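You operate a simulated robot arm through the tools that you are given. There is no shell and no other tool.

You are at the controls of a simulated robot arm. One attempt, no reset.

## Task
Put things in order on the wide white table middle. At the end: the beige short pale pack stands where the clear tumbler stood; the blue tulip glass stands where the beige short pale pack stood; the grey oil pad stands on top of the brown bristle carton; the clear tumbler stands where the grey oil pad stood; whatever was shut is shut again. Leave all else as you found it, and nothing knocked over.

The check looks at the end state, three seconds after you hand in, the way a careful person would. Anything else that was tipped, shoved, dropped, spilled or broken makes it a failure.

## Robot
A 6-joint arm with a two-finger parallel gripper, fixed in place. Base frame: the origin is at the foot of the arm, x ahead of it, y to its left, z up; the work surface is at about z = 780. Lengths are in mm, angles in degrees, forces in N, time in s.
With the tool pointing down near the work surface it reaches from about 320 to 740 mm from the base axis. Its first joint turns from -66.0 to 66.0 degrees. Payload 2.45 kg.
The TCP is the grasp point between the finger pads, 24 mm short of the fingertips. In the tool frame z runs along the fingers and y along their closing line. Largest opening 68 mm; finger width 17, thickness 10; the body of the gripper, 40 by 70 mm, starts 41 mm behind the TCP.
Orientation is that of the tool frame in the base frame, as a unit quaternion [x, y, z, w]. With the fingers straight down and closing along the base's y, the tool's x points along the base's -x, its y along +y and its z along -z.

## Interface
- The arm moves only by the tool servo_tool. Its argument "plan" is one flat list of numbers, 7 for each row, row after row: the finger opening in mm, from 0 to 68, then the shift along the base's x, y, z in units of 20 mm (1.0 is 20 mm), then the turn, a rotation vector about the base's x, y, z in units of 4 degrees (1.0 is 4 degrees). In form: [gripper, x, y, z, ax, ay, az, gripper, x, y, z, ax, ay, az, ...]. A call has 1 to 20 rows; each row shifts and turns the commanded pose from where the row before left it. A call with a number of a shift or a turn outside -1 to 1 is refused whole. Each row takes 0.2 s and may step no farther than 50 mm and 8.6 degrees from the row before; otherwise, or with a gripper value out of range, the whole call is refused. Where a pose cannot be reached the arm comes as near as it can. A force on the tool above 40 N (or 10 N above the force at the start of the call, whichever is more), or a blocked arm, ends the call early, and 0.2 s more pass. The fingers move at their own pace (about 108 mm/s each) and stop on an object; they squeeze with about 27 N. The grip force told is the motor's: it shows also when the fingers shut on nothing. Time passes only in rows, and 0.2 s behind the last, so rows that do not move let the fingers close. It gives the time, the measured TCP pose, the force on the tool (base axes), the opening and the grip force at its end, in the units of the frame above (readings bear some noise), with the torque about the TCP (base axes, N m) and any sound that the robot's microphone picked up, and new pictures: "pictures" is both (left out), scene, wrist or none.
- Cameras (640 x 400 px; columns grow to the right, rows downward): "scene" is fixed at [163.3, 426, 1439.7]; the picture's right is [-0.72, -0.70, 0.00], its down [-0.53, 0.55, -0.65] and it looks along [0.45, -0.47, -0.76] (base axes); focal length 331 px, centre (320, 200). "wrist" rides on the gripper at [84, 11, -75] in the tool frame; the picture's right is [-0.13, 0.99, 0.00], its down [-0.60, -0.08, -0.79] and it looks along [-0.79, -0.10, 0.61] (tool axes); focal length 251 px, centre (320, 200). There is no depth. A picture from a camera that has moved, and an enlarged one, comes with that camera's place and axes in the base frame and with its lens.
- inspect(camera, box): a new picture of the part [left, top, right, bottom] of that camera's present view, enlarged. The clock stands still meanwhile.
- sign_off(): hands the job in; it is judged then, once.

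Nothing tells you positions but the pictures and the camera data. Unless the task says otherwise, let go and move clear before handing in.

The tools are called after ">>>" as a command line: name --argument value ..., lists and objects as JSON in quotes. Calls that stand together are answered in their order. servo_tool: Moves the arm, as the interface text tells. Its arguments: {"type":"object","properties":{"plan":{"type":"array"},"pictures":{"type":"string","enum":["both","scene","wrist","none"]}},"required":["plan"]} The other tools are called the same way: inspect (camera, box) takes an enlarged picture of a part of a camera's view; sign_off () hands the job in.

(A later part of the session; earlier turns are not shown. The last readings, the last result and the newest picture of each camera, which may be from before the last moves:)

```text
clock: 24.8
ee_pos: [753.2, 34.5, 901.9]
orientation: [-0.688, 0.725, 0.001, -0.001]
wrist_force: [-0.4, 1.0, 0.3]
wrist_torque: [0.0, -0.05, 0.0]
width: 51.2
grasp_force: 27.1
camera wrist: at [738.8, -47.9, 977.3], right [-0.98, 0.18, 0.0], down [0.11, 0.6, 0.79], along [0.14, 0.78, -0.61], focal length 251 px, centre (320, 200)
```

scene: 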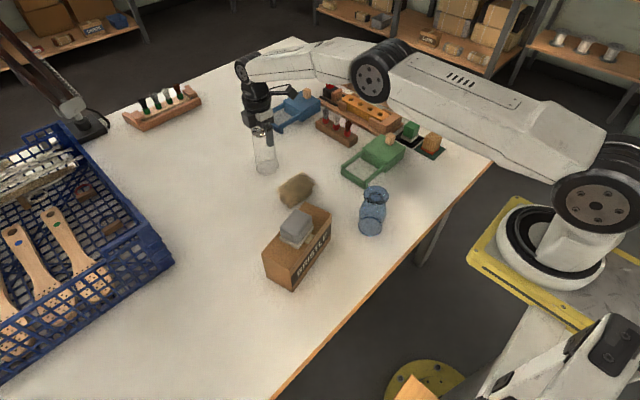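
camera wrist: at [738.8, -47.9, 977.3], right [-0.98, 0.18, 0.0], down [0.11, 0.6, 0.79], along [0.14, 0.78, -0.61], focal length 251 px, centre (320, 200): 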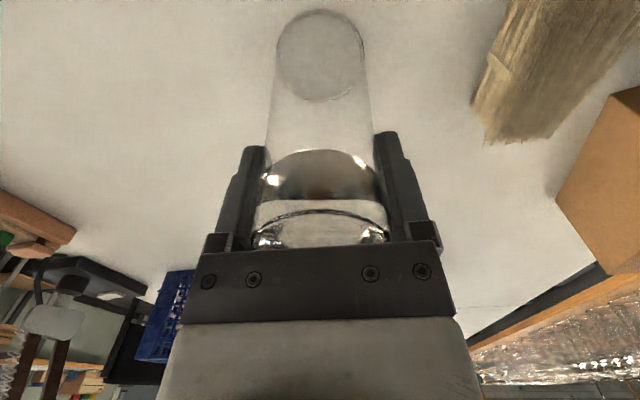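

I hold the tumbler at 51 mm width. I'll lift it straight up, check it came along upright, and then carry it toward the pad's old spot.

>>> servo_tool --plan '[40, 0, 0, 0.3, 0, 0, 0, 40, 0, 0, 0.7, 0, 0, 0, 40, 0, 0, 1, 0, 0, 0, 40, 0, 0, 1, 0, 0, 0, 40, 0, 0, 0, 0, 0, 0]'

>>> inspect --camera "scene" --box '[220, 80, 320, 180]'

```text
clock: 26.0
ee_pos: [752.1, 33.4, 959.6]
orientation: [-0.688, 0.726, 0.001, 0.0]
wrist_force: [0.2, 0.5, -2.1]
wrist_torque: [-0.01, 0.01, 0.01]
width: 51.5
grasp_force: 26.8
camera wrist: at [738.1, -48.1, 1035.7], right [-0.98, 0.18, 0.0], down [0.11, 0.6, 0.79], along [0.14, 0.78, -0.61], focal length 251 px, centre (320, 200)
```

scene: 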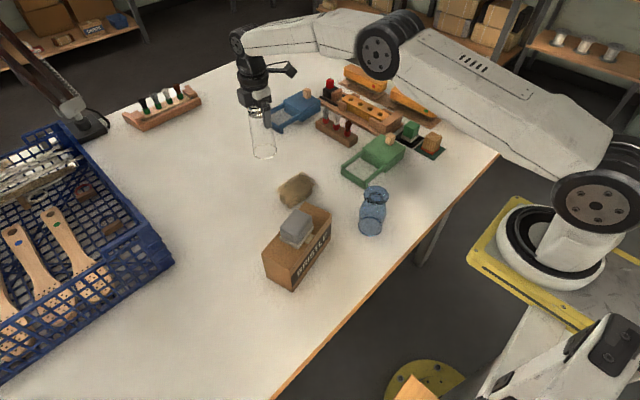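
wrist: 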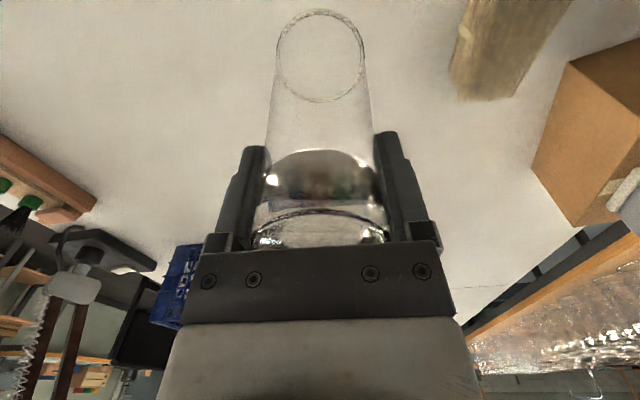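

```text
4.00 times, centred on (270, 130) of scene
camera zoom: at [163.4, 426.0, 1439.7], right [-0.72, -0.7, 0.0], down [-0.53, 0.55, -0.65], along [0.45, -0.47, -0.76], focal length 1325 px, centre (520, 480)
```

zoom: 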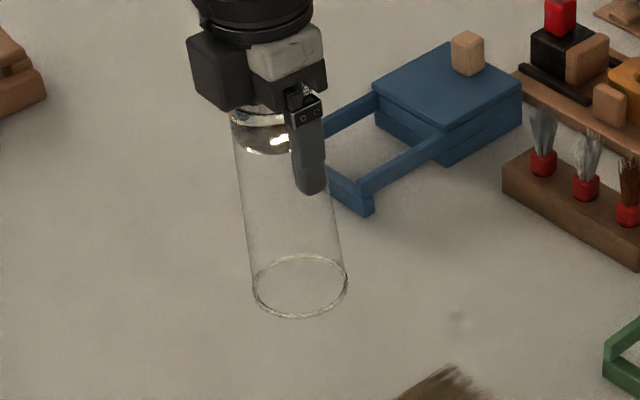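

The tumbler is lifted and hangs straight. Carrying it to above (670, 236).

>>> servo_tool --plan '[40, -0.366, 0.9145, 0, 0, 0, 0, 40, -0.366, 0.9145, 0, 0, 0, 0, 40, -0.366, 0.9145, 0, 0, 0, 0, 40, -0.366, 0.9145, 0, 0, 0, 0, 40, -0.366, 0.9145, 0, 0, 0, 0, 40, -0.366, 0.9145, 0, 0, 0, 0, 40, -0.366, 0.9145, 0, 0, 0, 0, 40, -0.366, 0.9145, 0, 0, 0, 0, 40, -0.366, 0.9145, 0, 0, 0, 0, 40, -0.366, 0.9145, 0, 0, 0, 0, 40, -0.366, 0.9145, 0, 0, 0, 0, 40, 0, 0, 0, 0, 0, 0, 40, 0, 0, -0.9, 0, 0, 0, 40, 0, 0, -0.9, 0, 0, 0, 40, 0, 0, -0.7, 0, 0, 0, 40, 0, 0, 0, 0, 0, 0]'

>>> inspect --camera "scene" --box '[170, 150, 270, 250]'

>>> inspect --camera "wrist" --box '[220, 0, 420, 140]'

```text
clock: 29.4
ee_pos: [670.8, 237.7, 910.7]
orientation: [-0.688, 0.726, 0.001, 0.0]
wrist_force: [0.5, -0.4, -3.5]
wrist_torque: [0.02, 0.0, -0.03]
width: 51.6
grasp_force: 26.9
camera wrist: at [657.1, 154.9, 986.6], right [-0.98, 0.18, 0.0], down [0.11, 0.6, 0.79], along [0.14, 0.78, -0.61], focal length 251 px, centre (320, 200)
```

scene: 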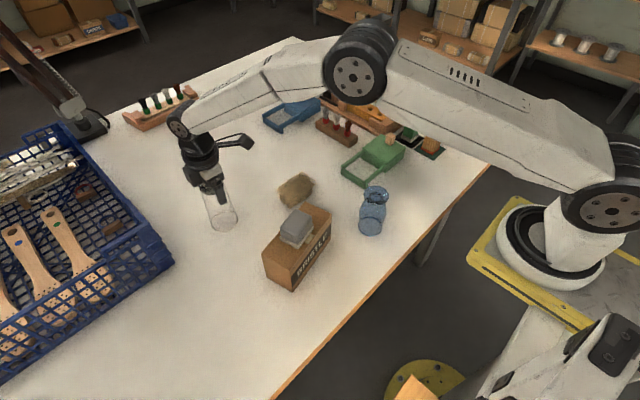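
wrist: 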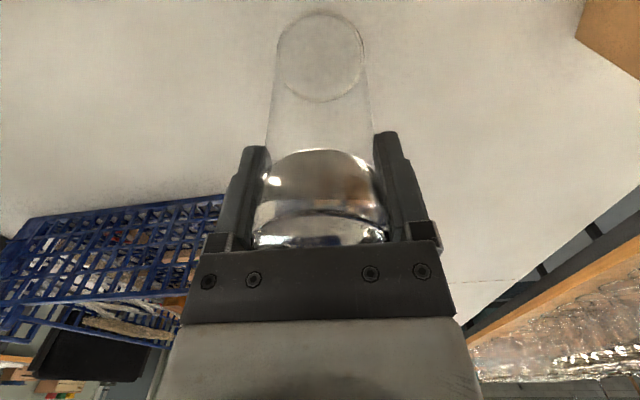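

```text
4.00 times, centred on (220, 200) of scene
camera zoom: at [163.4, 426.0, 1439.7], right [-0.72, -0.7, 0.0], down [-0.53, 0.55, -0.65], along [0.45, -0.47, -0.76], focal length 1325 px, centre (720, 200)
```

zoom: 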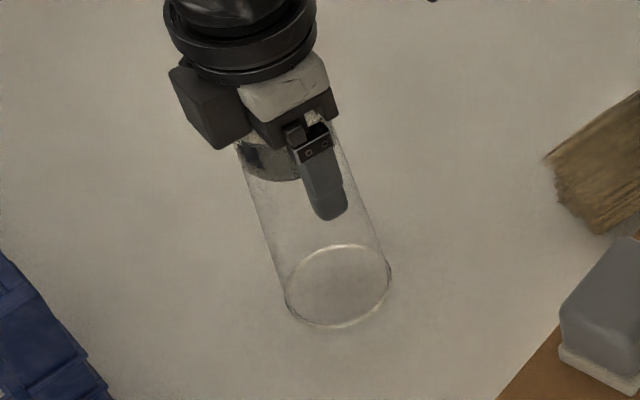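

```text
2.86 times, centred on (320, 70) of wrist
camera zoom: at [657.1, 154.9, 986.6], right [-0.98, 0.18, 0.0], down [0.11, 0.6, 0.79], along [0.14, 0.78, -0.61], focal length 718 px, centre (320, 571)
```

zoom: 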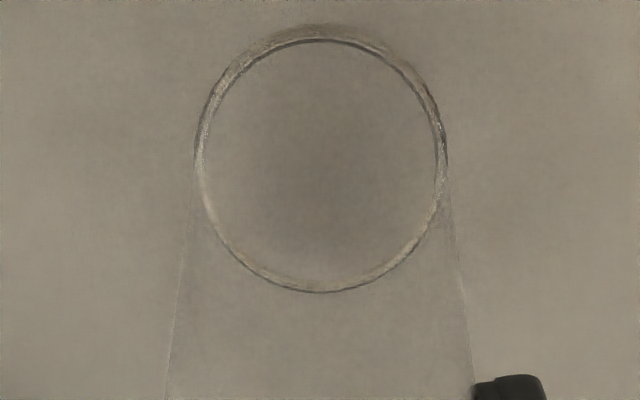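

The glass base is near (671, 239). I'll shift 2.5 mm in −y, then lower gently to contact.

>>> servo_tool --plan '[40, 0, -0.12, -0.2, 0, 0, 0, 40, 0, 0, -0.15, 0, 0, 0, 40, 0, 0, -0.1, 0, 0, 0, 40, 0, 0, 0, 0, 0, 0]' --pictures "none"

```text
clock: 30.4
ee_pos: [672.1, 235.2, 902.5]
orientation: [-0.687, 0.726, 0.0, 0.002]
wrist_force: [-0.8, 0.4, 0.5]
wrist_torque: [-0.05, 0.06, 0.0]
width: 51.5
grasp_force: 26.9
```

>>> servo_tool --plan '[40, 0, 0, -0.05, 0, 0, 0, 40, 0, 0, 0, 0, 0, 0]' --pictures "none"

```text
clock: 31.0
ee_pos: [671.9, 234.5, 901.3]
orientation: [-0.687, 0.726, 0.0, 0.002]
wrist_force: [-4.9, 3.6, 16.0]
wrist_torque: [-0.21, 0.55, -0.14]
width: 51.6
grasp_force: 26.5
```

The tumbler is in contact with the table. Opening and rising straight up.

>>> servo_tool --plan '[40, 0, 0, 0.05, 0, 0, 0, 54, 0, 0, 0, 0, 0, 0, 60, 0, 0, 0, 0, 0, 0, 68, 0, 0, 0, 0, 0, 0, 68, 0, 0, 0, 0, 0, 0, 68, 0, 0, 0.5, 0, 0, 0, 68, 0, 0, 1, 0, 0, 0, 68, 0, 0, 1, 0, 0, 0, 68, 0, 0, 1, 0, 0, 0, 68, 0, 0, 1, 0, 0, 0, 68, 0, 0, 0, 0, 0, 0]'

>>> inspect --camera "scene" --box '[170, 150, 270, 250]'

```text
clock: 33.4
ee_pos: [671.6, 232.5, 991.1]
orientation: [-0.688, 0.726, 0.002, 0.0]
wrist_force: [-1.1, 0.1, 0.6]
wrist_torque: [0.03, 0.02, -0.03]
width: 68.1
grasp_force: 0.1
camera wrist: at [658.0, 151.3, 1066.3], right [-0.98, 0.18, 0.0], down [0.11, 0.6, 0.79], along [0.14, 0.78, -0.61], focal length 251 px, centre (320, 200)
```

scene: 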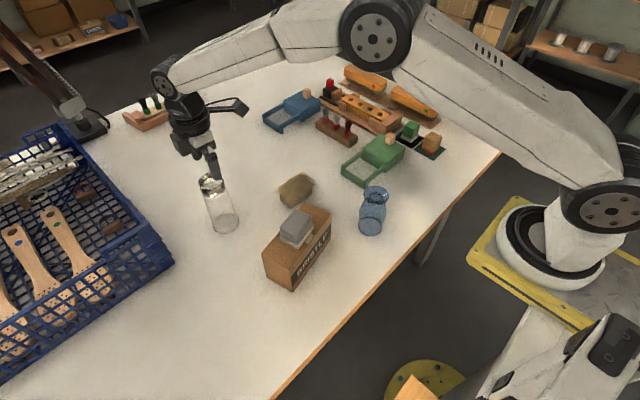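
wrist: 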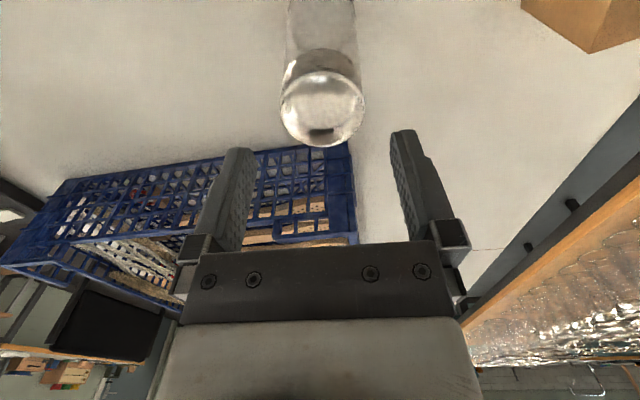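

```text
4.00 times, centred on (220, 200) of scene
camera zoom: at [163.3, 426.0, 1439.7], right [-0.72, -0.7, 0.0], down [-0.53, 0.55, -0.65], along [0.45, -0.47, -0.76], focal length 1325 px, centre (720, 200)
```

zoom: 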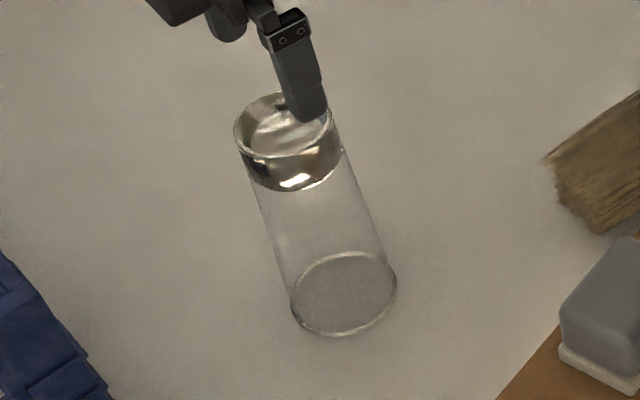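

The tumbler now stands at the pad's old spot. The vacant tumbler spot is near the reach limit, so I'll test whether the gripper gets down to table height there before picking up the pack.

>>> servo_tool --plan '[68, 0.4, -0.98, 0, 0, 0, 0, 68, 0.4, -0.98, 0, 0, 0, 0, 68, 0.4, -0.98, 0, 0, 0, 0, 68, 0.4, -0.98, 0, 0, 0, 0, 68, 0.4, -0.98, 0, 0, 0, 0, 68, 0.4, -0.98, 0, 0, 0, 0, 68, 0.4, -0.98, 0, 0, 0, 0, 68, 0.4, -0.98, 0, 0, 0, 0, 68, 0.4, -0.98, 0, 0, 0, 0, 68, 0.4, -0.98, 0, 0, 0, 0, 68, 0, 0, -0.97, 0, 0, 0, 68, 0, 0, -0.97, 0, 0, 0, 68, 0, 0, -0.97, 0, 0, 0, 68, 0, 0, -0.97, 0, 0, 0, 68, 0, 0, -0.97, 0, 0, 0, 68, 0, 0, -0.97, 0, 0, 0, 68, 0, 0, -0.97, 0, 0, 0, 68, 0, 0, -0.97, 0, 0, 0, 68, 0, 0, -0.97, 0, 0, 0, 68, 0, 0, 0, 0, 0, 0]'

>>> inspect --camera "scene" --box '[220, 80, 320, 200]'

```text
clock: 37.6
ee_pos: [748.5, 37.9, 817.5]
orientation: [-0.688, 0.726, 0.001, 0.001]
wrist_force: [1.5, 0.5, 0.0]
wrist_torque: [0.01, 0.03, 0.04]
width: 68.0
grasp_force: 0.1
camera wrist: at [735.9, -44.4, 892.2], right [-0.98, 0.18, 0.0], down [0.11, 0.6, 0.79], along [0.14, 0.78, -0.61], focal length 251 px, centre (320, 200)
```

scene: 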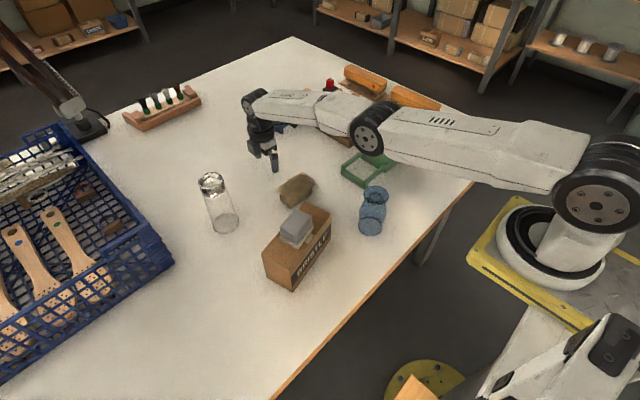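
wrist: 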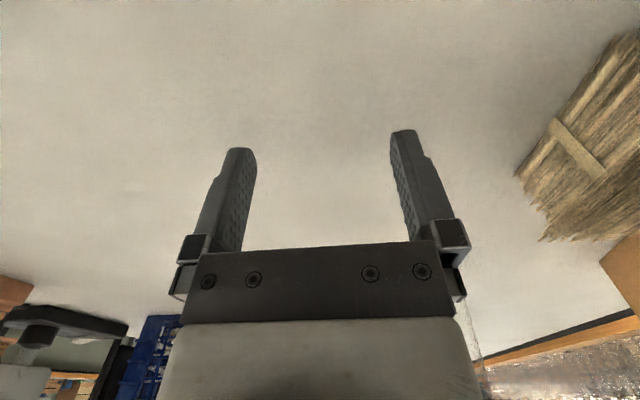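

```text
3.33 times, centred on (270, 140) of scene
camera zoom: at [163.3, 426.0, 1439.7], right [-0.72, -0.7, 0.0], down [-0.53, 0.55, -0.65], along [0.45, -0.47, -0.76], focal length 1104 px, centre (487, 400)
```

zoom: 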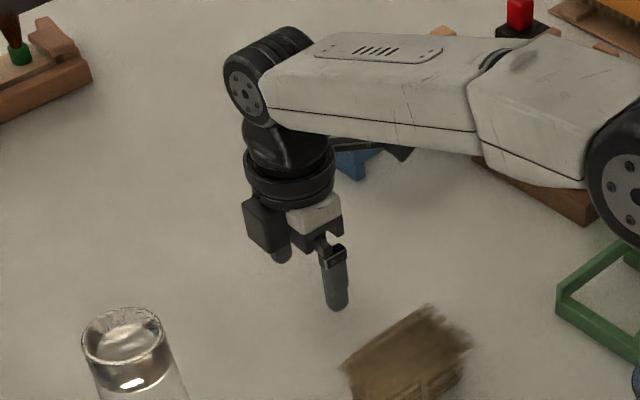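

The reach at table height is fine. Now I go up and over to the pack to line up on it.

>>> servo_tool --plan '[68, 0, 0, 1, 0, 0, 0, 68, 0, 0, 1, 0, 0, 0, 68, 0, 0, 1, 0, 0, 0, 68, 0, 0, 1, 0, 0, 0, 68, -0.933, 0.123, 0, 0, 0, 0, 68, -0.933, 0.123, 0, 0, 0, 0, 68, -0.933, 0.123, 0, 0, 0, 0, 68, -0.933, 0.123, 0, 0, 0, 0, 68, -0.933, 0.123, 0, 0, 0, 0, 68, -0.933, 0.123, 0, 0, 0, 0, 68, -0.933, 0.123, 0, 0, 0, 0, 68, 0, 0, 0, 0, 0, 0]'

>>> inspect --camera "wrist" --box '[210, 0, 430, 160]'

>>> inspect --camera "scene" --box '[240, 130, 340, 220]'

```text
clock: 40.2
ee_pos: [619.4, 54.2, 897.9]
orientation: [-0.688, 0.726, 0.001, 0.001]
wrist_force: [-0.7, 0.8, -0.6]
wrist_torque: [0.02, 0.01, -0.02]
width: 67.8
grasp_force: 0.0
camera wrist: at [605.2, -27.9, 973.5], right [-0.98, 0.18, 0.0], down [0.11, 0.6, 0.79], along [0.14, 0.78, -0.61], focal length 251 px, centre (320, 200)
```

scene: 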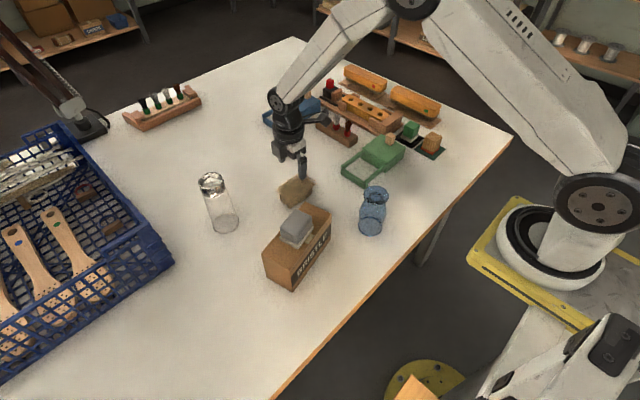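
wrist: 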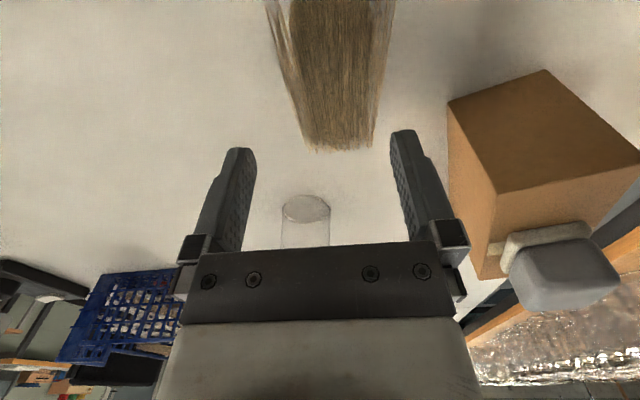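

```text
2.50 times, centred on (320, 80) of wrist
camera zoom: at [605.2, -27.9, 973.5], right [-0.98, 0.18, 0.0], down [0.11, 0.6, 0.79], along [0.14, 0.78, -0.61], focal length 629 px, centre (320, 500)
```

zoom: 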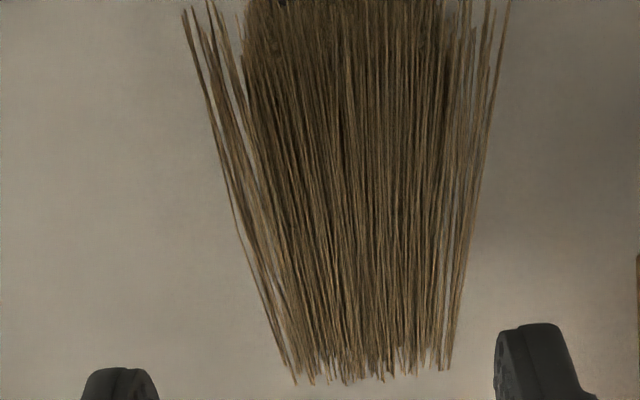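

```text
4.44 times, centred on (290, 175) of scene
camera zoom: at [163.3, 426.0, 1439.7], right [-0.72, -0.7, 0.0], down [-0.53, 0.55, -0.65], along [0.45, -0.47, -0.76], focal length 1472 px, centre (453, 311)
```

zoom: 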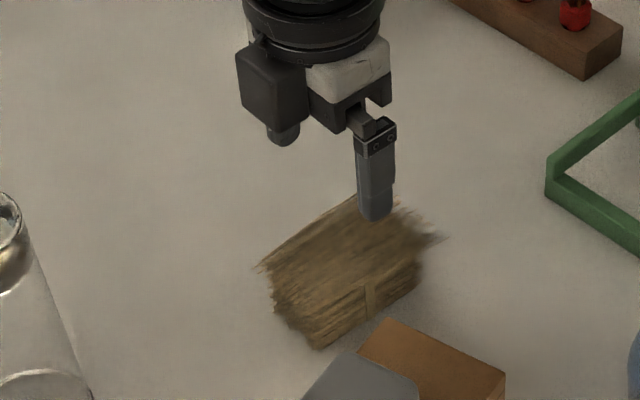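

The pack appears centred near (616, 56). I'll descend to just above it and check finger clearance.

>>> servo_tool --plan '[68, -0.17, 0.05, -0.75, 0, 0, 0, 68, 0, 0, -0.75, 0, 0, 0, 68, 0, 0, -0.6, 0, 0, 0, 68, 0, 0, 0, 0, 0, 0]'

>>> inspect --camera "wrist" --box '[200, 20, 440, 220]'

>>> inspect --camera "scene" --box '[256, 140, 336, 214]'

```text
clock: 41.2
ee_pos: [617.5, 55.3, 855.7]
orientation: [-0.688, 0.726, 0.001, 0.001]
wrist_force: [0.2, 0.1, -0.3]
wrist_torque: [0.01, -0.01, 0.01]
width: 68.1
grasp_force: 0.1
camera wrist: at [602.8, -27.0, 931.0], right [-0.98, 0.18, 0.0], down [0.11, 0.6, 0.79], along [0.14, 0.78, -0.61], focal length 251 px, centre (320, 200)
```

scene: 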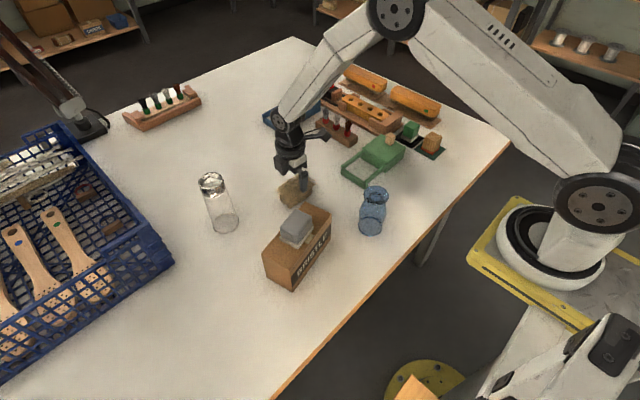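
wrist: 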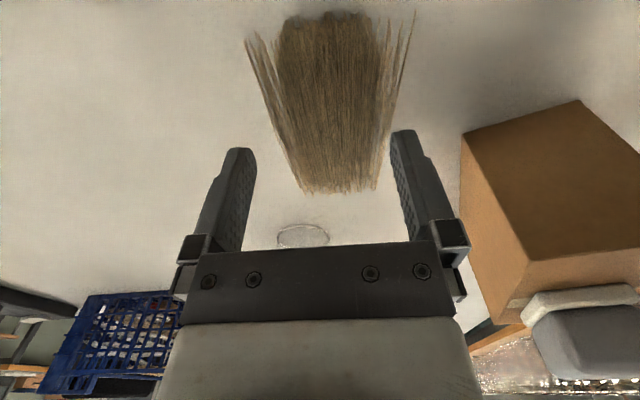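

```text
2.00 times, centred on (320, 120) of wrist
camera zoom: at [602.8, -27.0, 931.0], right [-0.98, 0.18, 0.0], down [0.11, 0.6, 0.79], along [0.14, 0.78, -0.61], focal length 503 px, centre (320, 360)
```

zoom: 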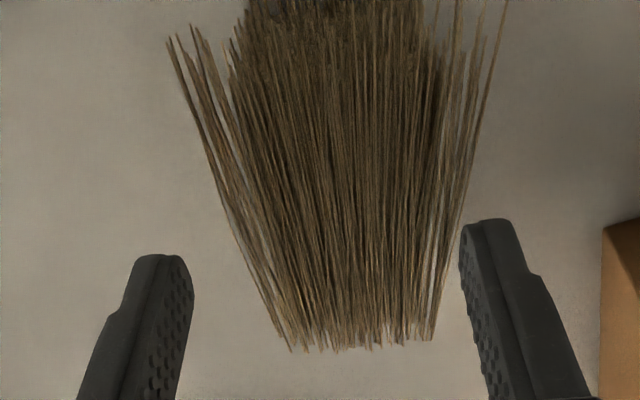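

```text
5.41 times, centred on (296, 177) of scene
camera zoom: at [163.3, 426.0, 1439.7], right [-0.72, -0.7, 0.0], down [-0.53, 0.55, -0.65], along [0.45, -0.47, -0.76], focal length 1791 px, centre (450, 324)
```

zoom: 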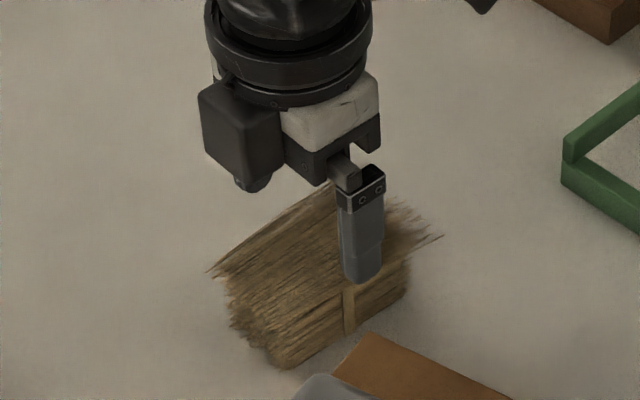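

The pack's middle is closer to x ≈ 611, so I shift −4.5 mm and then descend around it.

>>> servo_tool --plan '[68, -0.22, 0, 0, 0, 0, 0, 68, 0, 0, -0.5, 0, 0, 0, 68, 0, 0, -0.5, 0, 0, 0, 68, 0, 0, -0.5, 0, 0, 0, 68, 0, 0, -0.4, 0, 0, 0, 68, 0, 0, -0.27, 0, 0, 0, 68, 0, 0, 0, 0, 0, 0]'

>>> inspect --camera "wrist" --box '[200, 20, 440, 260]'

>>> inspect --camera "scene" --box '[256, 140, 336, 214]'

```text
clock: 42.8
ee_pos: [613.0, 56.6, 810.6]
orientation: [-0.688, 0.726, 0.001, 0.001]
wrist_force: [0.5, -0.4, 0.1]
wrist_torque: [0.01, 0.01, -0.01]
width: 67.9
grasp_force: 0.1
camera wrist: at [598.3, -25.0, 886.2], right [-0.98, 0.18, 0.0], down [0.11, 0.6, 0.79], along [0.14, 0.78, -0.61], focal length 251 px, centre (320, 200)
```

scene: 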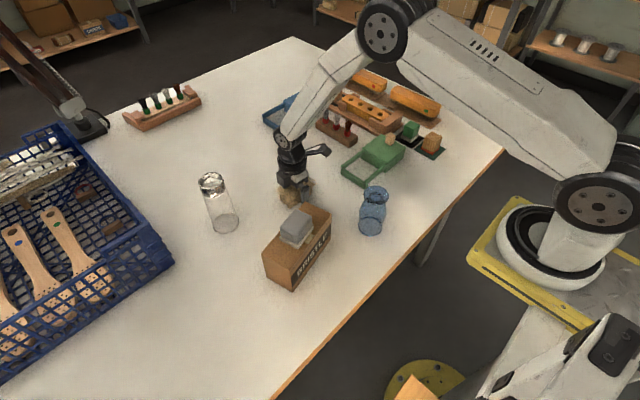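
wrist: 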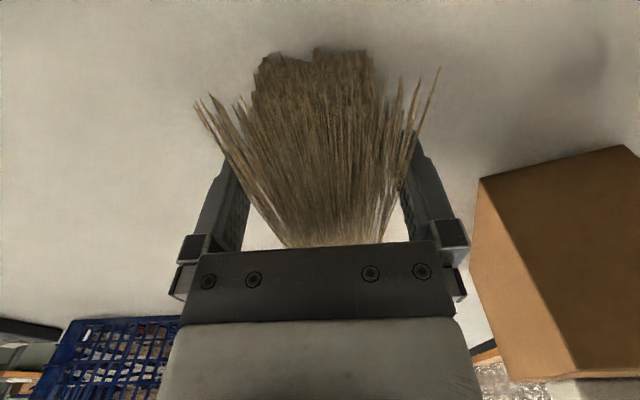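

```text
1.67 times, centred on (320, 140) of wrist
camera zoom: at [598.3, -25.0, 886.2], right [-0.98, 0.18, 0.0], down [0.11, 0.6, 0.79], along [0.14, 0.78, -0.61], focal length 419 px, centre (320, 300)
```

zoom: 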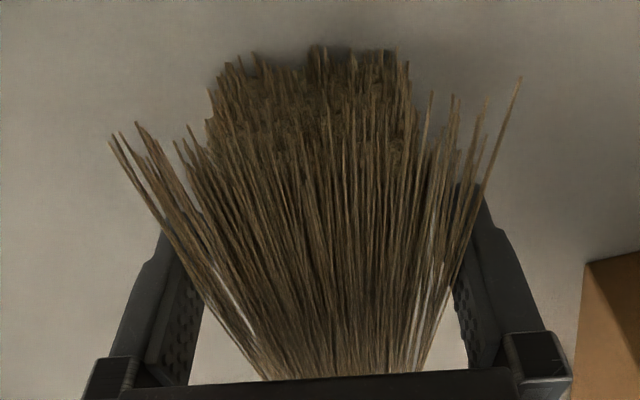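

```text
5.41 times, centred on (296, 177) of scene
camera zoom: at [163.3, 426.0, 1439.7], right [-0.72, -0.7, 0.0], down [-0.53, 0.55, -0.65], along [0.45, -0.47, -0.76], focal length 1791 px, centre (450, 324)
```

zoom: 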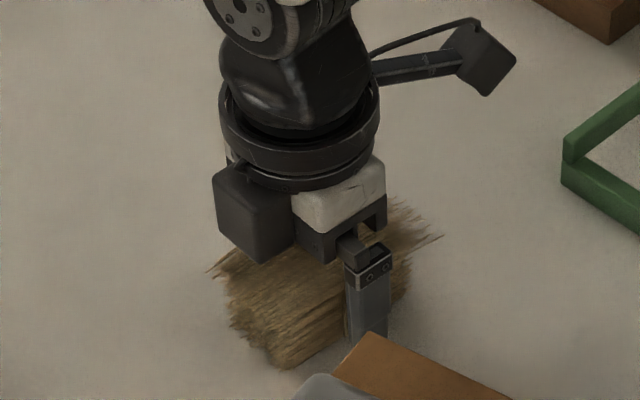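

The fingers straddle the pack with no contact. Closing.

>>> servo_tool --plan '[60, 0, 0, 0, 0, 0, 0, 50, 0, 0, 0, 0, 0, 0, 40, 0, 0, 0, 0, 0, 0, 30, 0, 0, 0, 0, 0, 0, 30, 0, 0, 0, 0, 0, 0]'

>>> inspect --camera "scene" --box '[256, 140, 336, 214]'

```text
clock: 44.0
ee_pos: [612.6, 57.4, 810.0]
orientation: [-0.688, 0.726, 0.002, 0.0]
wrist_force: [-0.2, 0.0, -0.5]
wrist_torque: [-0.02, 0.0, -0.01]
width: 42.0
grasp_force: 27.2
camera wrist: at [598.3, -25.1, 886.3], right [-0.98, 0.18, 0.0], down [0.11, 0.6, 0.79], along [0.14, 0.78, -0.61], focal length 251 px, centre (320, 200)
```

scene: 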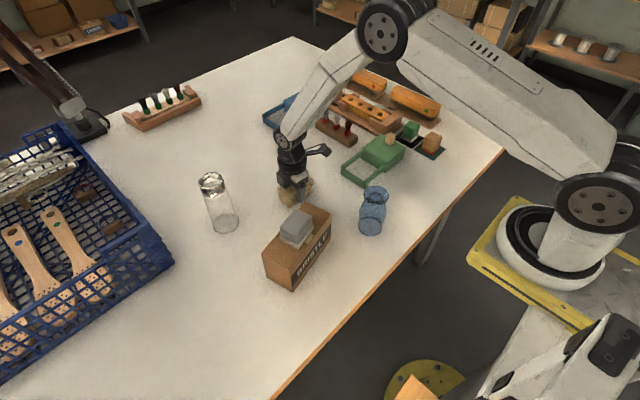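
wrist: 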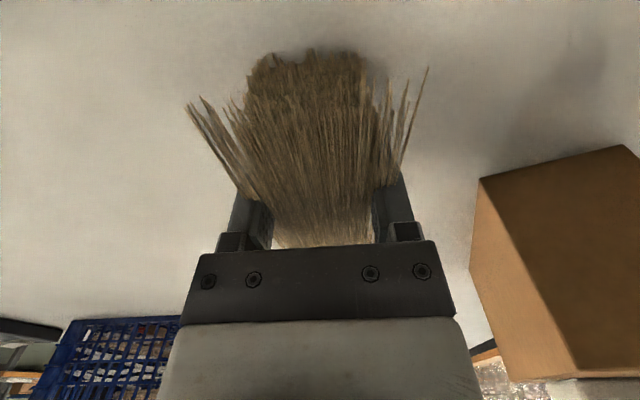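

```text
5.41 times, centred on (296, 177) of scene
camera zoom: at [163.3, 426.0, 1439.7], right [-0.72, -0.7, 0.0], down [-0.53, 0.55, -0.65], along [0.45, -0.47, -0.76], focal length 1791 px, centre (450, 324)
```

zoom: 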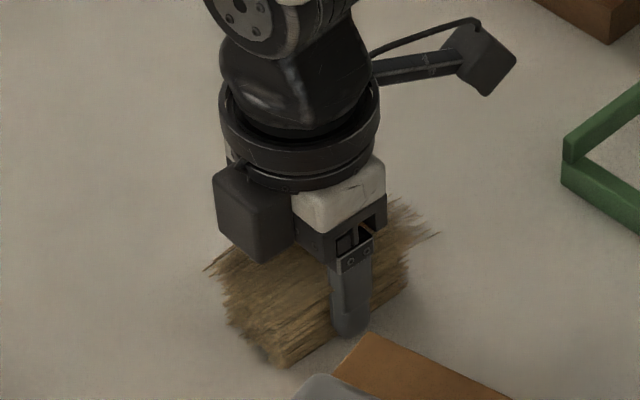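

The pack is gripped at 42 mm. I'll lift it, carry it to the tumbler's old spot, and stop just above the table.

>>> servo_tool --plan '[30, 0, 0, 0.5, 0, 0, 0, 30, 0, 0, 0.8, 0, 0, 0, 30, 0, 0, 0.7, 0, 0, 0, 30, 0.86, -0.116, 0, 0, 0, 0, 30, 0.86, -0.116, 0, 0, 0, 0, 30, 0.86, -0.116, 0, 0, 0, 0, 30, 0.86, -0.116, 0, 0, 0, 0, 30, 0.86, -0.116, 0, 0, 0, 0, 30, 0.86, -0.116, 0, 0, 0, 0, 30, 0.86, -0.116, 0, 0, 0, 0, 30, 0.86, -0.116, 0, 0, 0, 0, 30, 0, 0, 0, 0, 0, 0, 30, 0, 0, -0.8, 0, 0, 0, 30, 0, 0, -0.8, 0, 0, 0, 30, 0, 0, 0, 0, 0, 0]'

>>> inspect --camera "scene" --box '[220, 100, 320, 200]'

```text
clock: 47.2
ee_pos: [748.9, 38.0, 820.6]
orientation: [-0.687, 0.726, 0.001, 0.0]
wrist_force: [0.4, -0.4, -1.0]
wrist_torque: [0.0, -0.04, -0.03]
width: 41.8
grasp_force: 27.2
camera wrist: at [734.9, -43.5, 896.1], right [-0.98, 0.18, 0.0], down [0.11, 0.6, 0.79], along [0.14, 0.78, -0.61], focal length 251 px, centre (320, 200)
```

scene: 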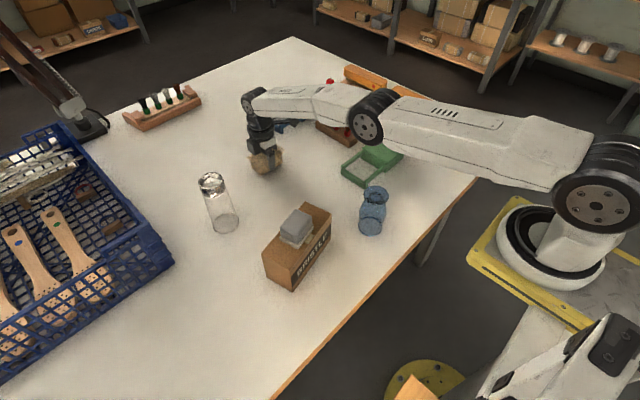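
wrist: 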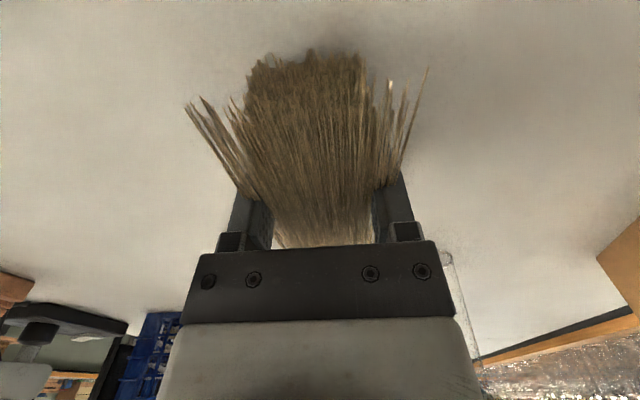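

```text
4.00 times, centred on (270, 150) of scene
camera zoom: at [163.3, 426.0, 1439.7], right [-0.72, -0.7, 0.0], down [-0.53, 0.55, -0.65], along [0.45, -0.47, -0.76], focal length 1325 px, centre (520, 400)
```

zoom: 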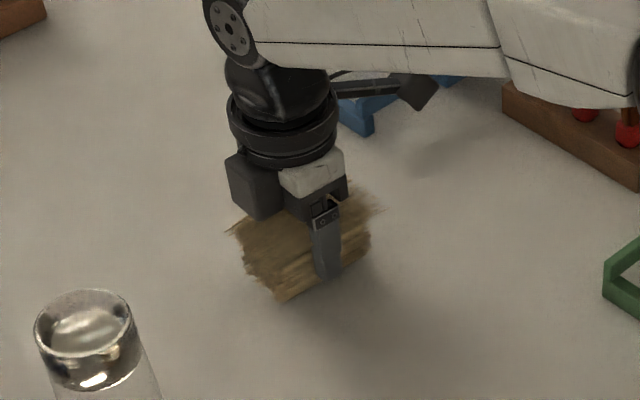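

The pack is just above the spot. Lowering gently to contact.

>>> servo_tool --plan '[30, 0, 0, -0.2, 0, 0, 0, 30, 0, 0, -0.15, 0, 0, 0, 30, 0, 0, -0.05, 0, 0, 0, 30, 0, 0, 0, 0, 0, 0]' --pictures "none"

```text
clock: 48.2
ee_pos: [748.6, 36.3, 812.8]
orientation: [-0.687, 0.726, 0.001, 0.0]
wrist_force: [-0.3, -0.7, -1.4]
wrist_torque: [-0.01, -0.02, -0.01]
width: 42.0
grasp_force: 27.2
```

>>> servo_tool --plan '[30, 0.03, 0, -0.05, 0, 0, 0, 30, 0, 0, 0, 0, 0, 0]' --pictures "none"

>>> servo_tool --plan '[30, 0, 0, -0.05, 0, 0, 0, 30, 0, 0, 0, 0, 0, 0]' --pictures "none"

```text
clock: 48.8
ee_pos: [748.0, 37.7, 811.2]
orientation: [-0.688, 0.726, 0.0, 0.001]
wrist_force: [-0.4, -0.3, 1.0]
wrist_torque: [-0.01, 0.01, -0.04]
width: 41.5
grasp_force: 27.0
```

```text
clock: 49.4
ee_pos: [747.6, 38.4, 811.6]
orientation: [-0.688, 0.726, 0.0, 0.002]
wrist_force: [0.0, -1.1, 9.1]
wrist_torque: [-0.07, 0.1, 0.02]
width: 41.8
grasp_force: 26.8
```

The pack is touching the table at about 9 N. Releasing it and rising.

>>> servo_tool --plan '[45, 0, 0, 0, 0, 0, 0, 55, 0, 0, 0, 0, 0, 0, 68, 0, 0, 0, 0, 0, 0, 68, 0, 0, 0, 0, 0, 0, 68, 0, 0, 0.5, 0, 0, 0, 68, 0, 0, 1, 0, 0, 0, 68, 0, 0, 1, 0, 0, 0, 68, 0, 0, 1, 0, 0, 0, 68, 0, 0, 1, 0, 0, 0, 68, 0, 0, 1, 0, 0, 0, 68, 0, 0, 1, 0, 0, 0, 68, 0, 0, 0, 0, 0, 0]'

>>> inspect --camera "scene" --box '[220, 110, 320, 200]'

>>> inspect --camera "wrist" --box '[200, 0, 440, 160]'

```text
clock: 52.0
ee_pos: [751.4, 39.0, 940.0]
orientation: [-0.688, 0.726, 0.001, 0.0]
wrist_force: [0.4, -0.6, 0.0]
wrist_torque: [-0.01, 0.01, 0.01]
width: 68.2
grasp_force: 0.1
camera wrist: at [737.6, -42.9, 1015.5], right [-0.98, 0.18, 0.0], down [0.11, 0.6, 0.79], along [0.14, 0.78, -0.61], focal length 251 px, centre (320, 200)
```

scene: 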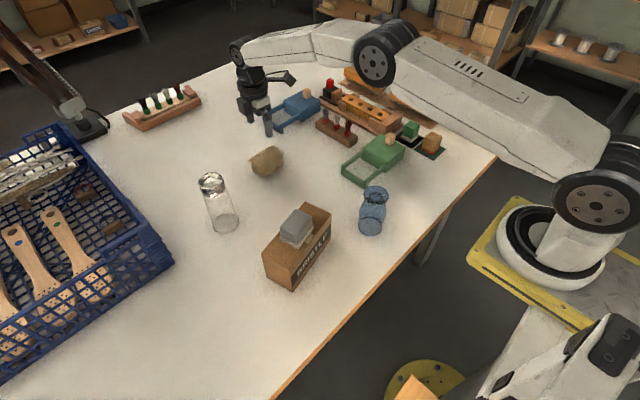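
wrist: 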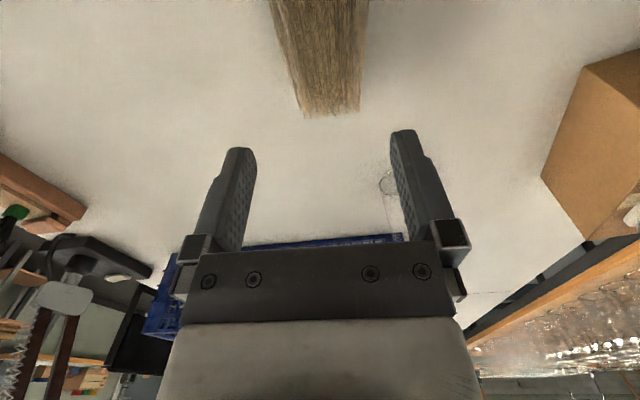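

```text
4.44 times, centred on (270, 155) of scene
camera zoom: at [163.3, 426.0, 1439.7], right [-0.72, -0.7, 0.0], down [-0.53, 0.55, -0.65], along [0.45, -0.47, -0.76], focal length 1472 px, centre (542, 400)
```

zoom: 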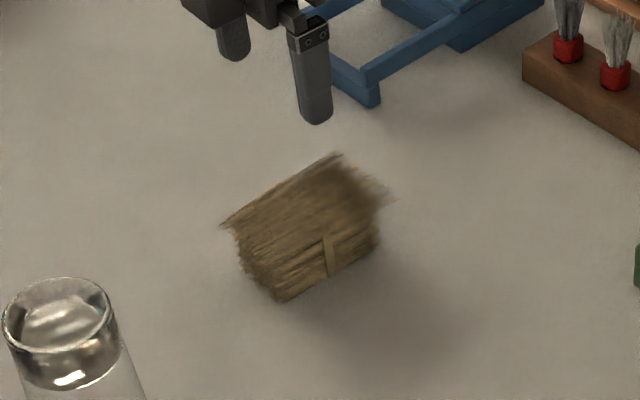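

```text
2.50 times, centred on (320, 80) of wrist
camera zoom: at [737.6, -42.9, 1015.5], right [-0.98, 0.18, 0.0], down [0.11, 0.6, 0.79], along [0.14, 0.78, -0.61], focal length 629 px, centre (320, 500)
```

zoom: 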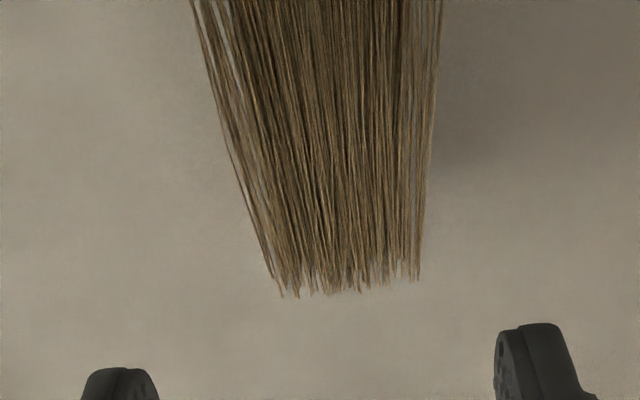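

The pack stands at the tumbler's old spot. Next I move to a vantage point beside the blue tulip glass to see its profile before gripping.

>>> servo_tool --plan '[68, -0.988, -0.482, 0, 0, 0, 0, 68, -0.988, -0.482, 0, 0, 0, 0, 68, -0.988, -0.482, 0, 0, 0, 0, 68, -0.988, -0.482, 0, 0, 0, 0, 68, -0.988, -0.482, 0, 0, 0, 0, 68, -0.988, -0.482, 0, 0, 0, 0, 68, -0.988, -0.482, 0, 0, 0, 0, 68, -0.988, -0.482, 0, 0, 0, 0, 68, -0.988, -0.482, 0, 0, 0, 0, 68, -0.988, -0.482, 0, 0, 0, 0, 68, -0.988, -0.482, 0, 0, 0, 0, 68, -0.988, -0.482, 0, 0, 0, 0, 68, -0.988, -0.482, 0, 0, 0, 0, 68, -0.988, -0.482, 0, 0, 0, 0, 68, -0.988, -0.482, 0, 0, 0, 0, 68, -0.988, -0.482, 0, 0, 0, 0, 68, -0.988, -0.482, 0, 0, 0, 0, 68, 0, 0, 0, 0, 0, 0]'

>>> inspect --camera "wrist" --box '[220, 20, 420, 240]'

>>> inspect --camera "scene" --box '[332, 175, 412, 245]'

```text
clock: 55.8
ee_pos: [412.3, -127.9, 939.9]
orientation: [-0.688, 0.725, 0.0, 0.001]
wrist_force: [0.3, 0.2, 0.3]
wrist_torque: [0.0, -0.02, 0.02]
width: 68.1
grasp_force: 0.0
camera wrist: at [399.2, -209.1, 1014.8], right [-0.98, 0.18, 0.0], down [0.11, 0.6, 0.79], along [0.14, 0.78, -0.61], focal length 251 px, centre (320, 200)
```

scene: 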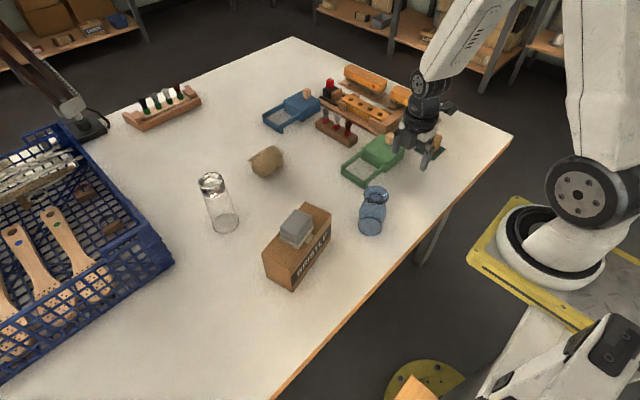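
wrist: 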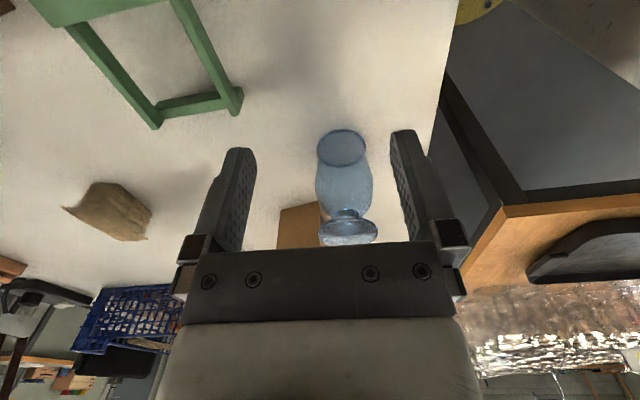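

```text
1.82 times, centred on (320, 130) of wrist
camera zoom: at [399.2, -209.1, 1014.8], right [-0.98, 0.18, 0.0], down [0.11, 0.6, 0.79], along [0.14, 0.78, -0.61], focal length 457 px, centre (320, 327)
```

zoom: 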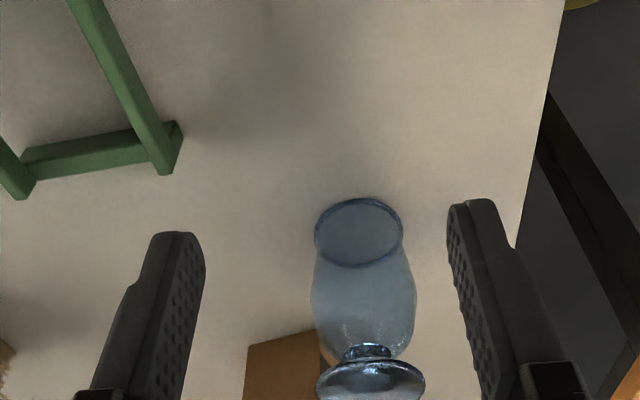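

```text
5.71 times, centred on (372, 210) of scene
camera zoom: at [163.3, 426.0, 1439.7], right [-0.72, -0.7, 0.0], down [-0.53, 0.55, -0.65], along [0.45, -0.47, -0.76], focal length 1893 px, centre (23, 143)
```

zoom: 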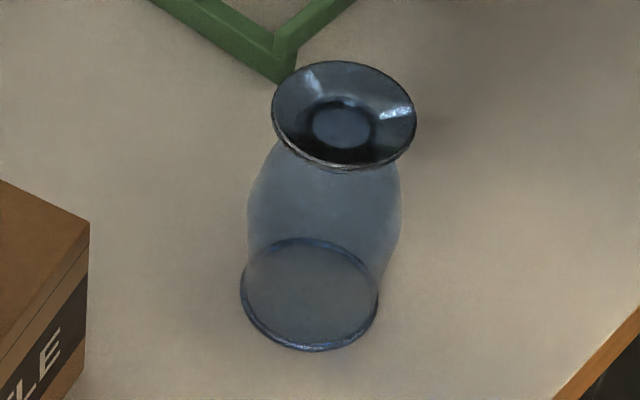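

The tulip glass stands foot-up: bulge about 62 mm, foot disc about 56 mm at z ≈ 896, axis near (409, −3). I'll hover above it and check the centring before gripping the foot disc.

>>> servo_tool --plan '[68, 0, 0, 0.55, 0, 0, 0, 68, 0, 0, 0.55, 0, 0, 0, 68, -0.036, 0.88, 0, 0, 0, 0, 68, -0.036, 0.88, 0, 0, 0, 0, 68, -0.036, 0.88, 0, 0, 0, 0, 68, -0.036, 0.88, 0, 0, 0, 0, 68, -0.036, 0.88, 0, 0, 0, 0, 68, -0.036, 0.88, 0, 0, 0, 0, 68, -0.036, 0.88, 0, 0, 0, 0, 68, 0, 0, 0, 0, 0, 0]'

>>> inspect --camera "wrist" --box '[210, 20, 430, 200]'

>>> inspect --camera "scene" --box '[322, 135, 422, 245]'

```text
clock: 58.0
ee_pos: [407.7, -0.4, 958.8]
orientation: [-0.688, 0.726, 0.001, 0.0]
wrist_force: [0.0, -0.1, 0.1]
wrist_torque: [-0.05, 0.01, 0.01]
width: 67.8
grasp_force: 0.0
camera wrist: at [393.4, -83.0, 1035.7], right [-0.98, 0.18, 0.0], down [0.11, 0.6, 0.79], along [0.14, 0.78, -0.61], focal length 251 px, centre (320, 200)
```

scene: 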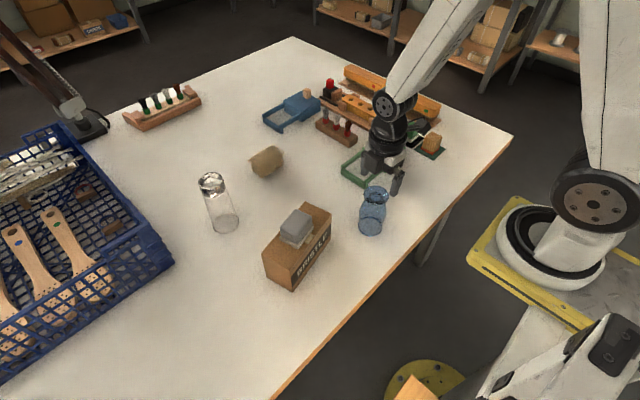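
wrist: 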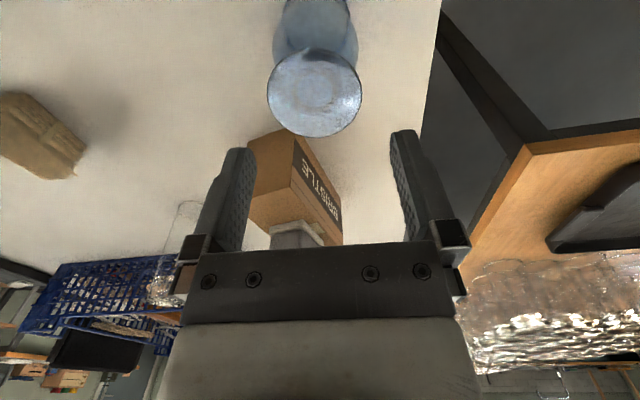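

```text
2.22 times, centred on (320, 110) of wrist
camera zoom: at [393.4, -83.0, 1035.7], right [-0.98, 0.18, 0.0], down [0.11, 0.6, 0.79], along [0.14, 0.78, -0.61], focal length 559 px, centre (320, 400)
```

zoom: 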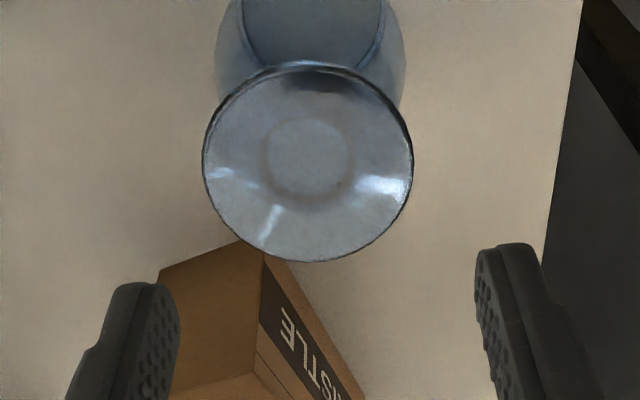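

```text
3.64 times, centred on (372, 190) of scene
camera zoom: at [163.3, 426.0, 1439.7], right [-0.72, -0.7, 0.0], down [-0.53, 0.55, -0.65], along [0.45, -0.47, -0.76], focal length 1205 px, centre (131, 236)
```

zoom: 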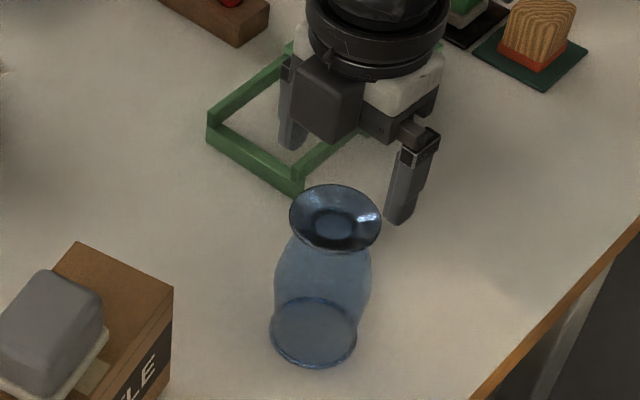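

The foot disc is about (1.3, −4) mm off the tool centre. I'll correct this and descend to just above it, then check again.

>>> servo_tool --plan '[68, 0.065, -0.2, -0.8, 0, 0, 0, 68, 0, 0, -0.8, 0, 0, 0, 68, 0, 0, 0, 0, 0, 0]'

>>> inspect --camera "wrist" --box '[210, 60, 430, 220]'

>>> inspect --camera "scene" --box '[332, 155, 422, 235]'

```text
clock: 58.8
ee_pos: [409.4, -5.7, 927.7]
orientation: [-0.688, 0.726, 0.001, 0.0]
wrist_force: [0.2, -0.6, -0.3]
wrist_torque: [-0.01, 0.01, 0.02]
width: 67.8
grasp_force: 0.1
camera wrist: at [394.8, -87.2, 1003.3], right [-0.98, 0.18, 0.0], down [0.11, 0.6, 0.79], along [0.14, 0.78, -0.61], focal length 251 px, centre (320, 200)
```

scene: 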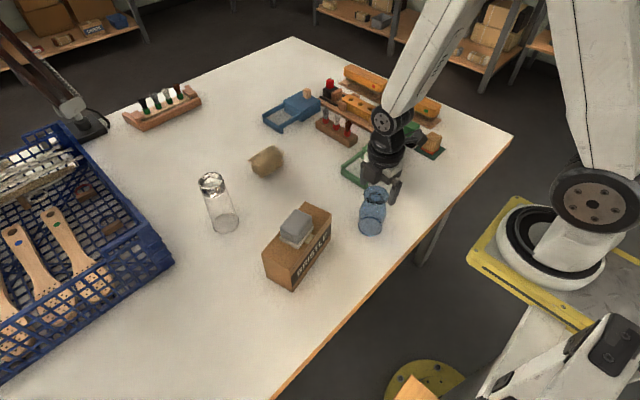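
wrist: 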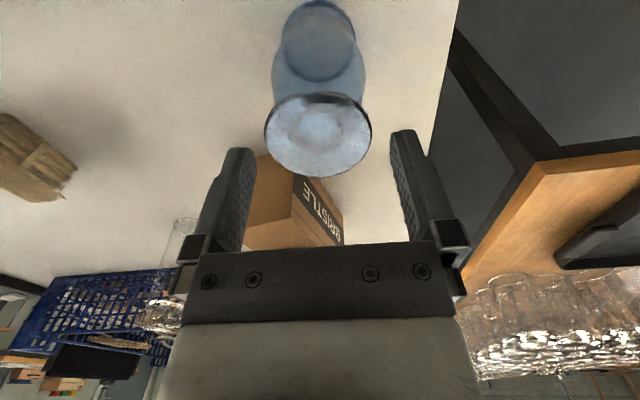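

```text
2.50 times, centred on (320, 140) of wrist
camera zoom: at [394.8, -87.2, 1003.3], right [-0.98, 0.18, 0.0], down [0.11, 0.6, 0.79], along [0.14, 0.78, -0.61], focal length 629 px, centre (320, 350)
```

zoom: 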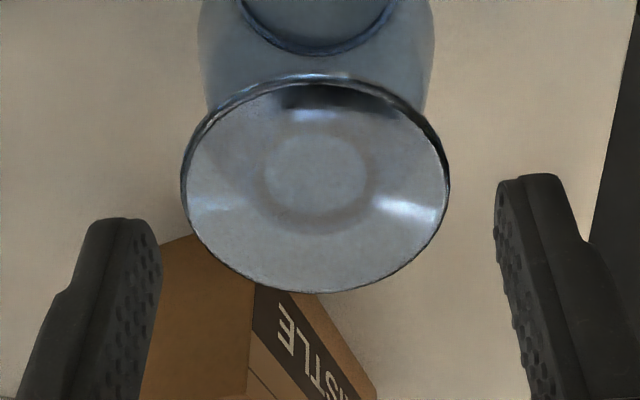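

```text
5.00 times, centred on (377, 195) of scene
camera zoom: at [163.3, 426.0, 1439.7], right [-0.72, -0.7, 0.0], down [-0.53, 0.55, -0.65], along [0.45, -0.47, -0.76], focal length 1656 px, centre (35, 225)
```

zoom: 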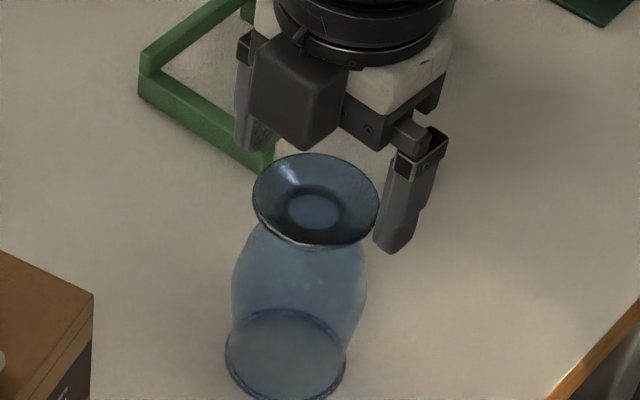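

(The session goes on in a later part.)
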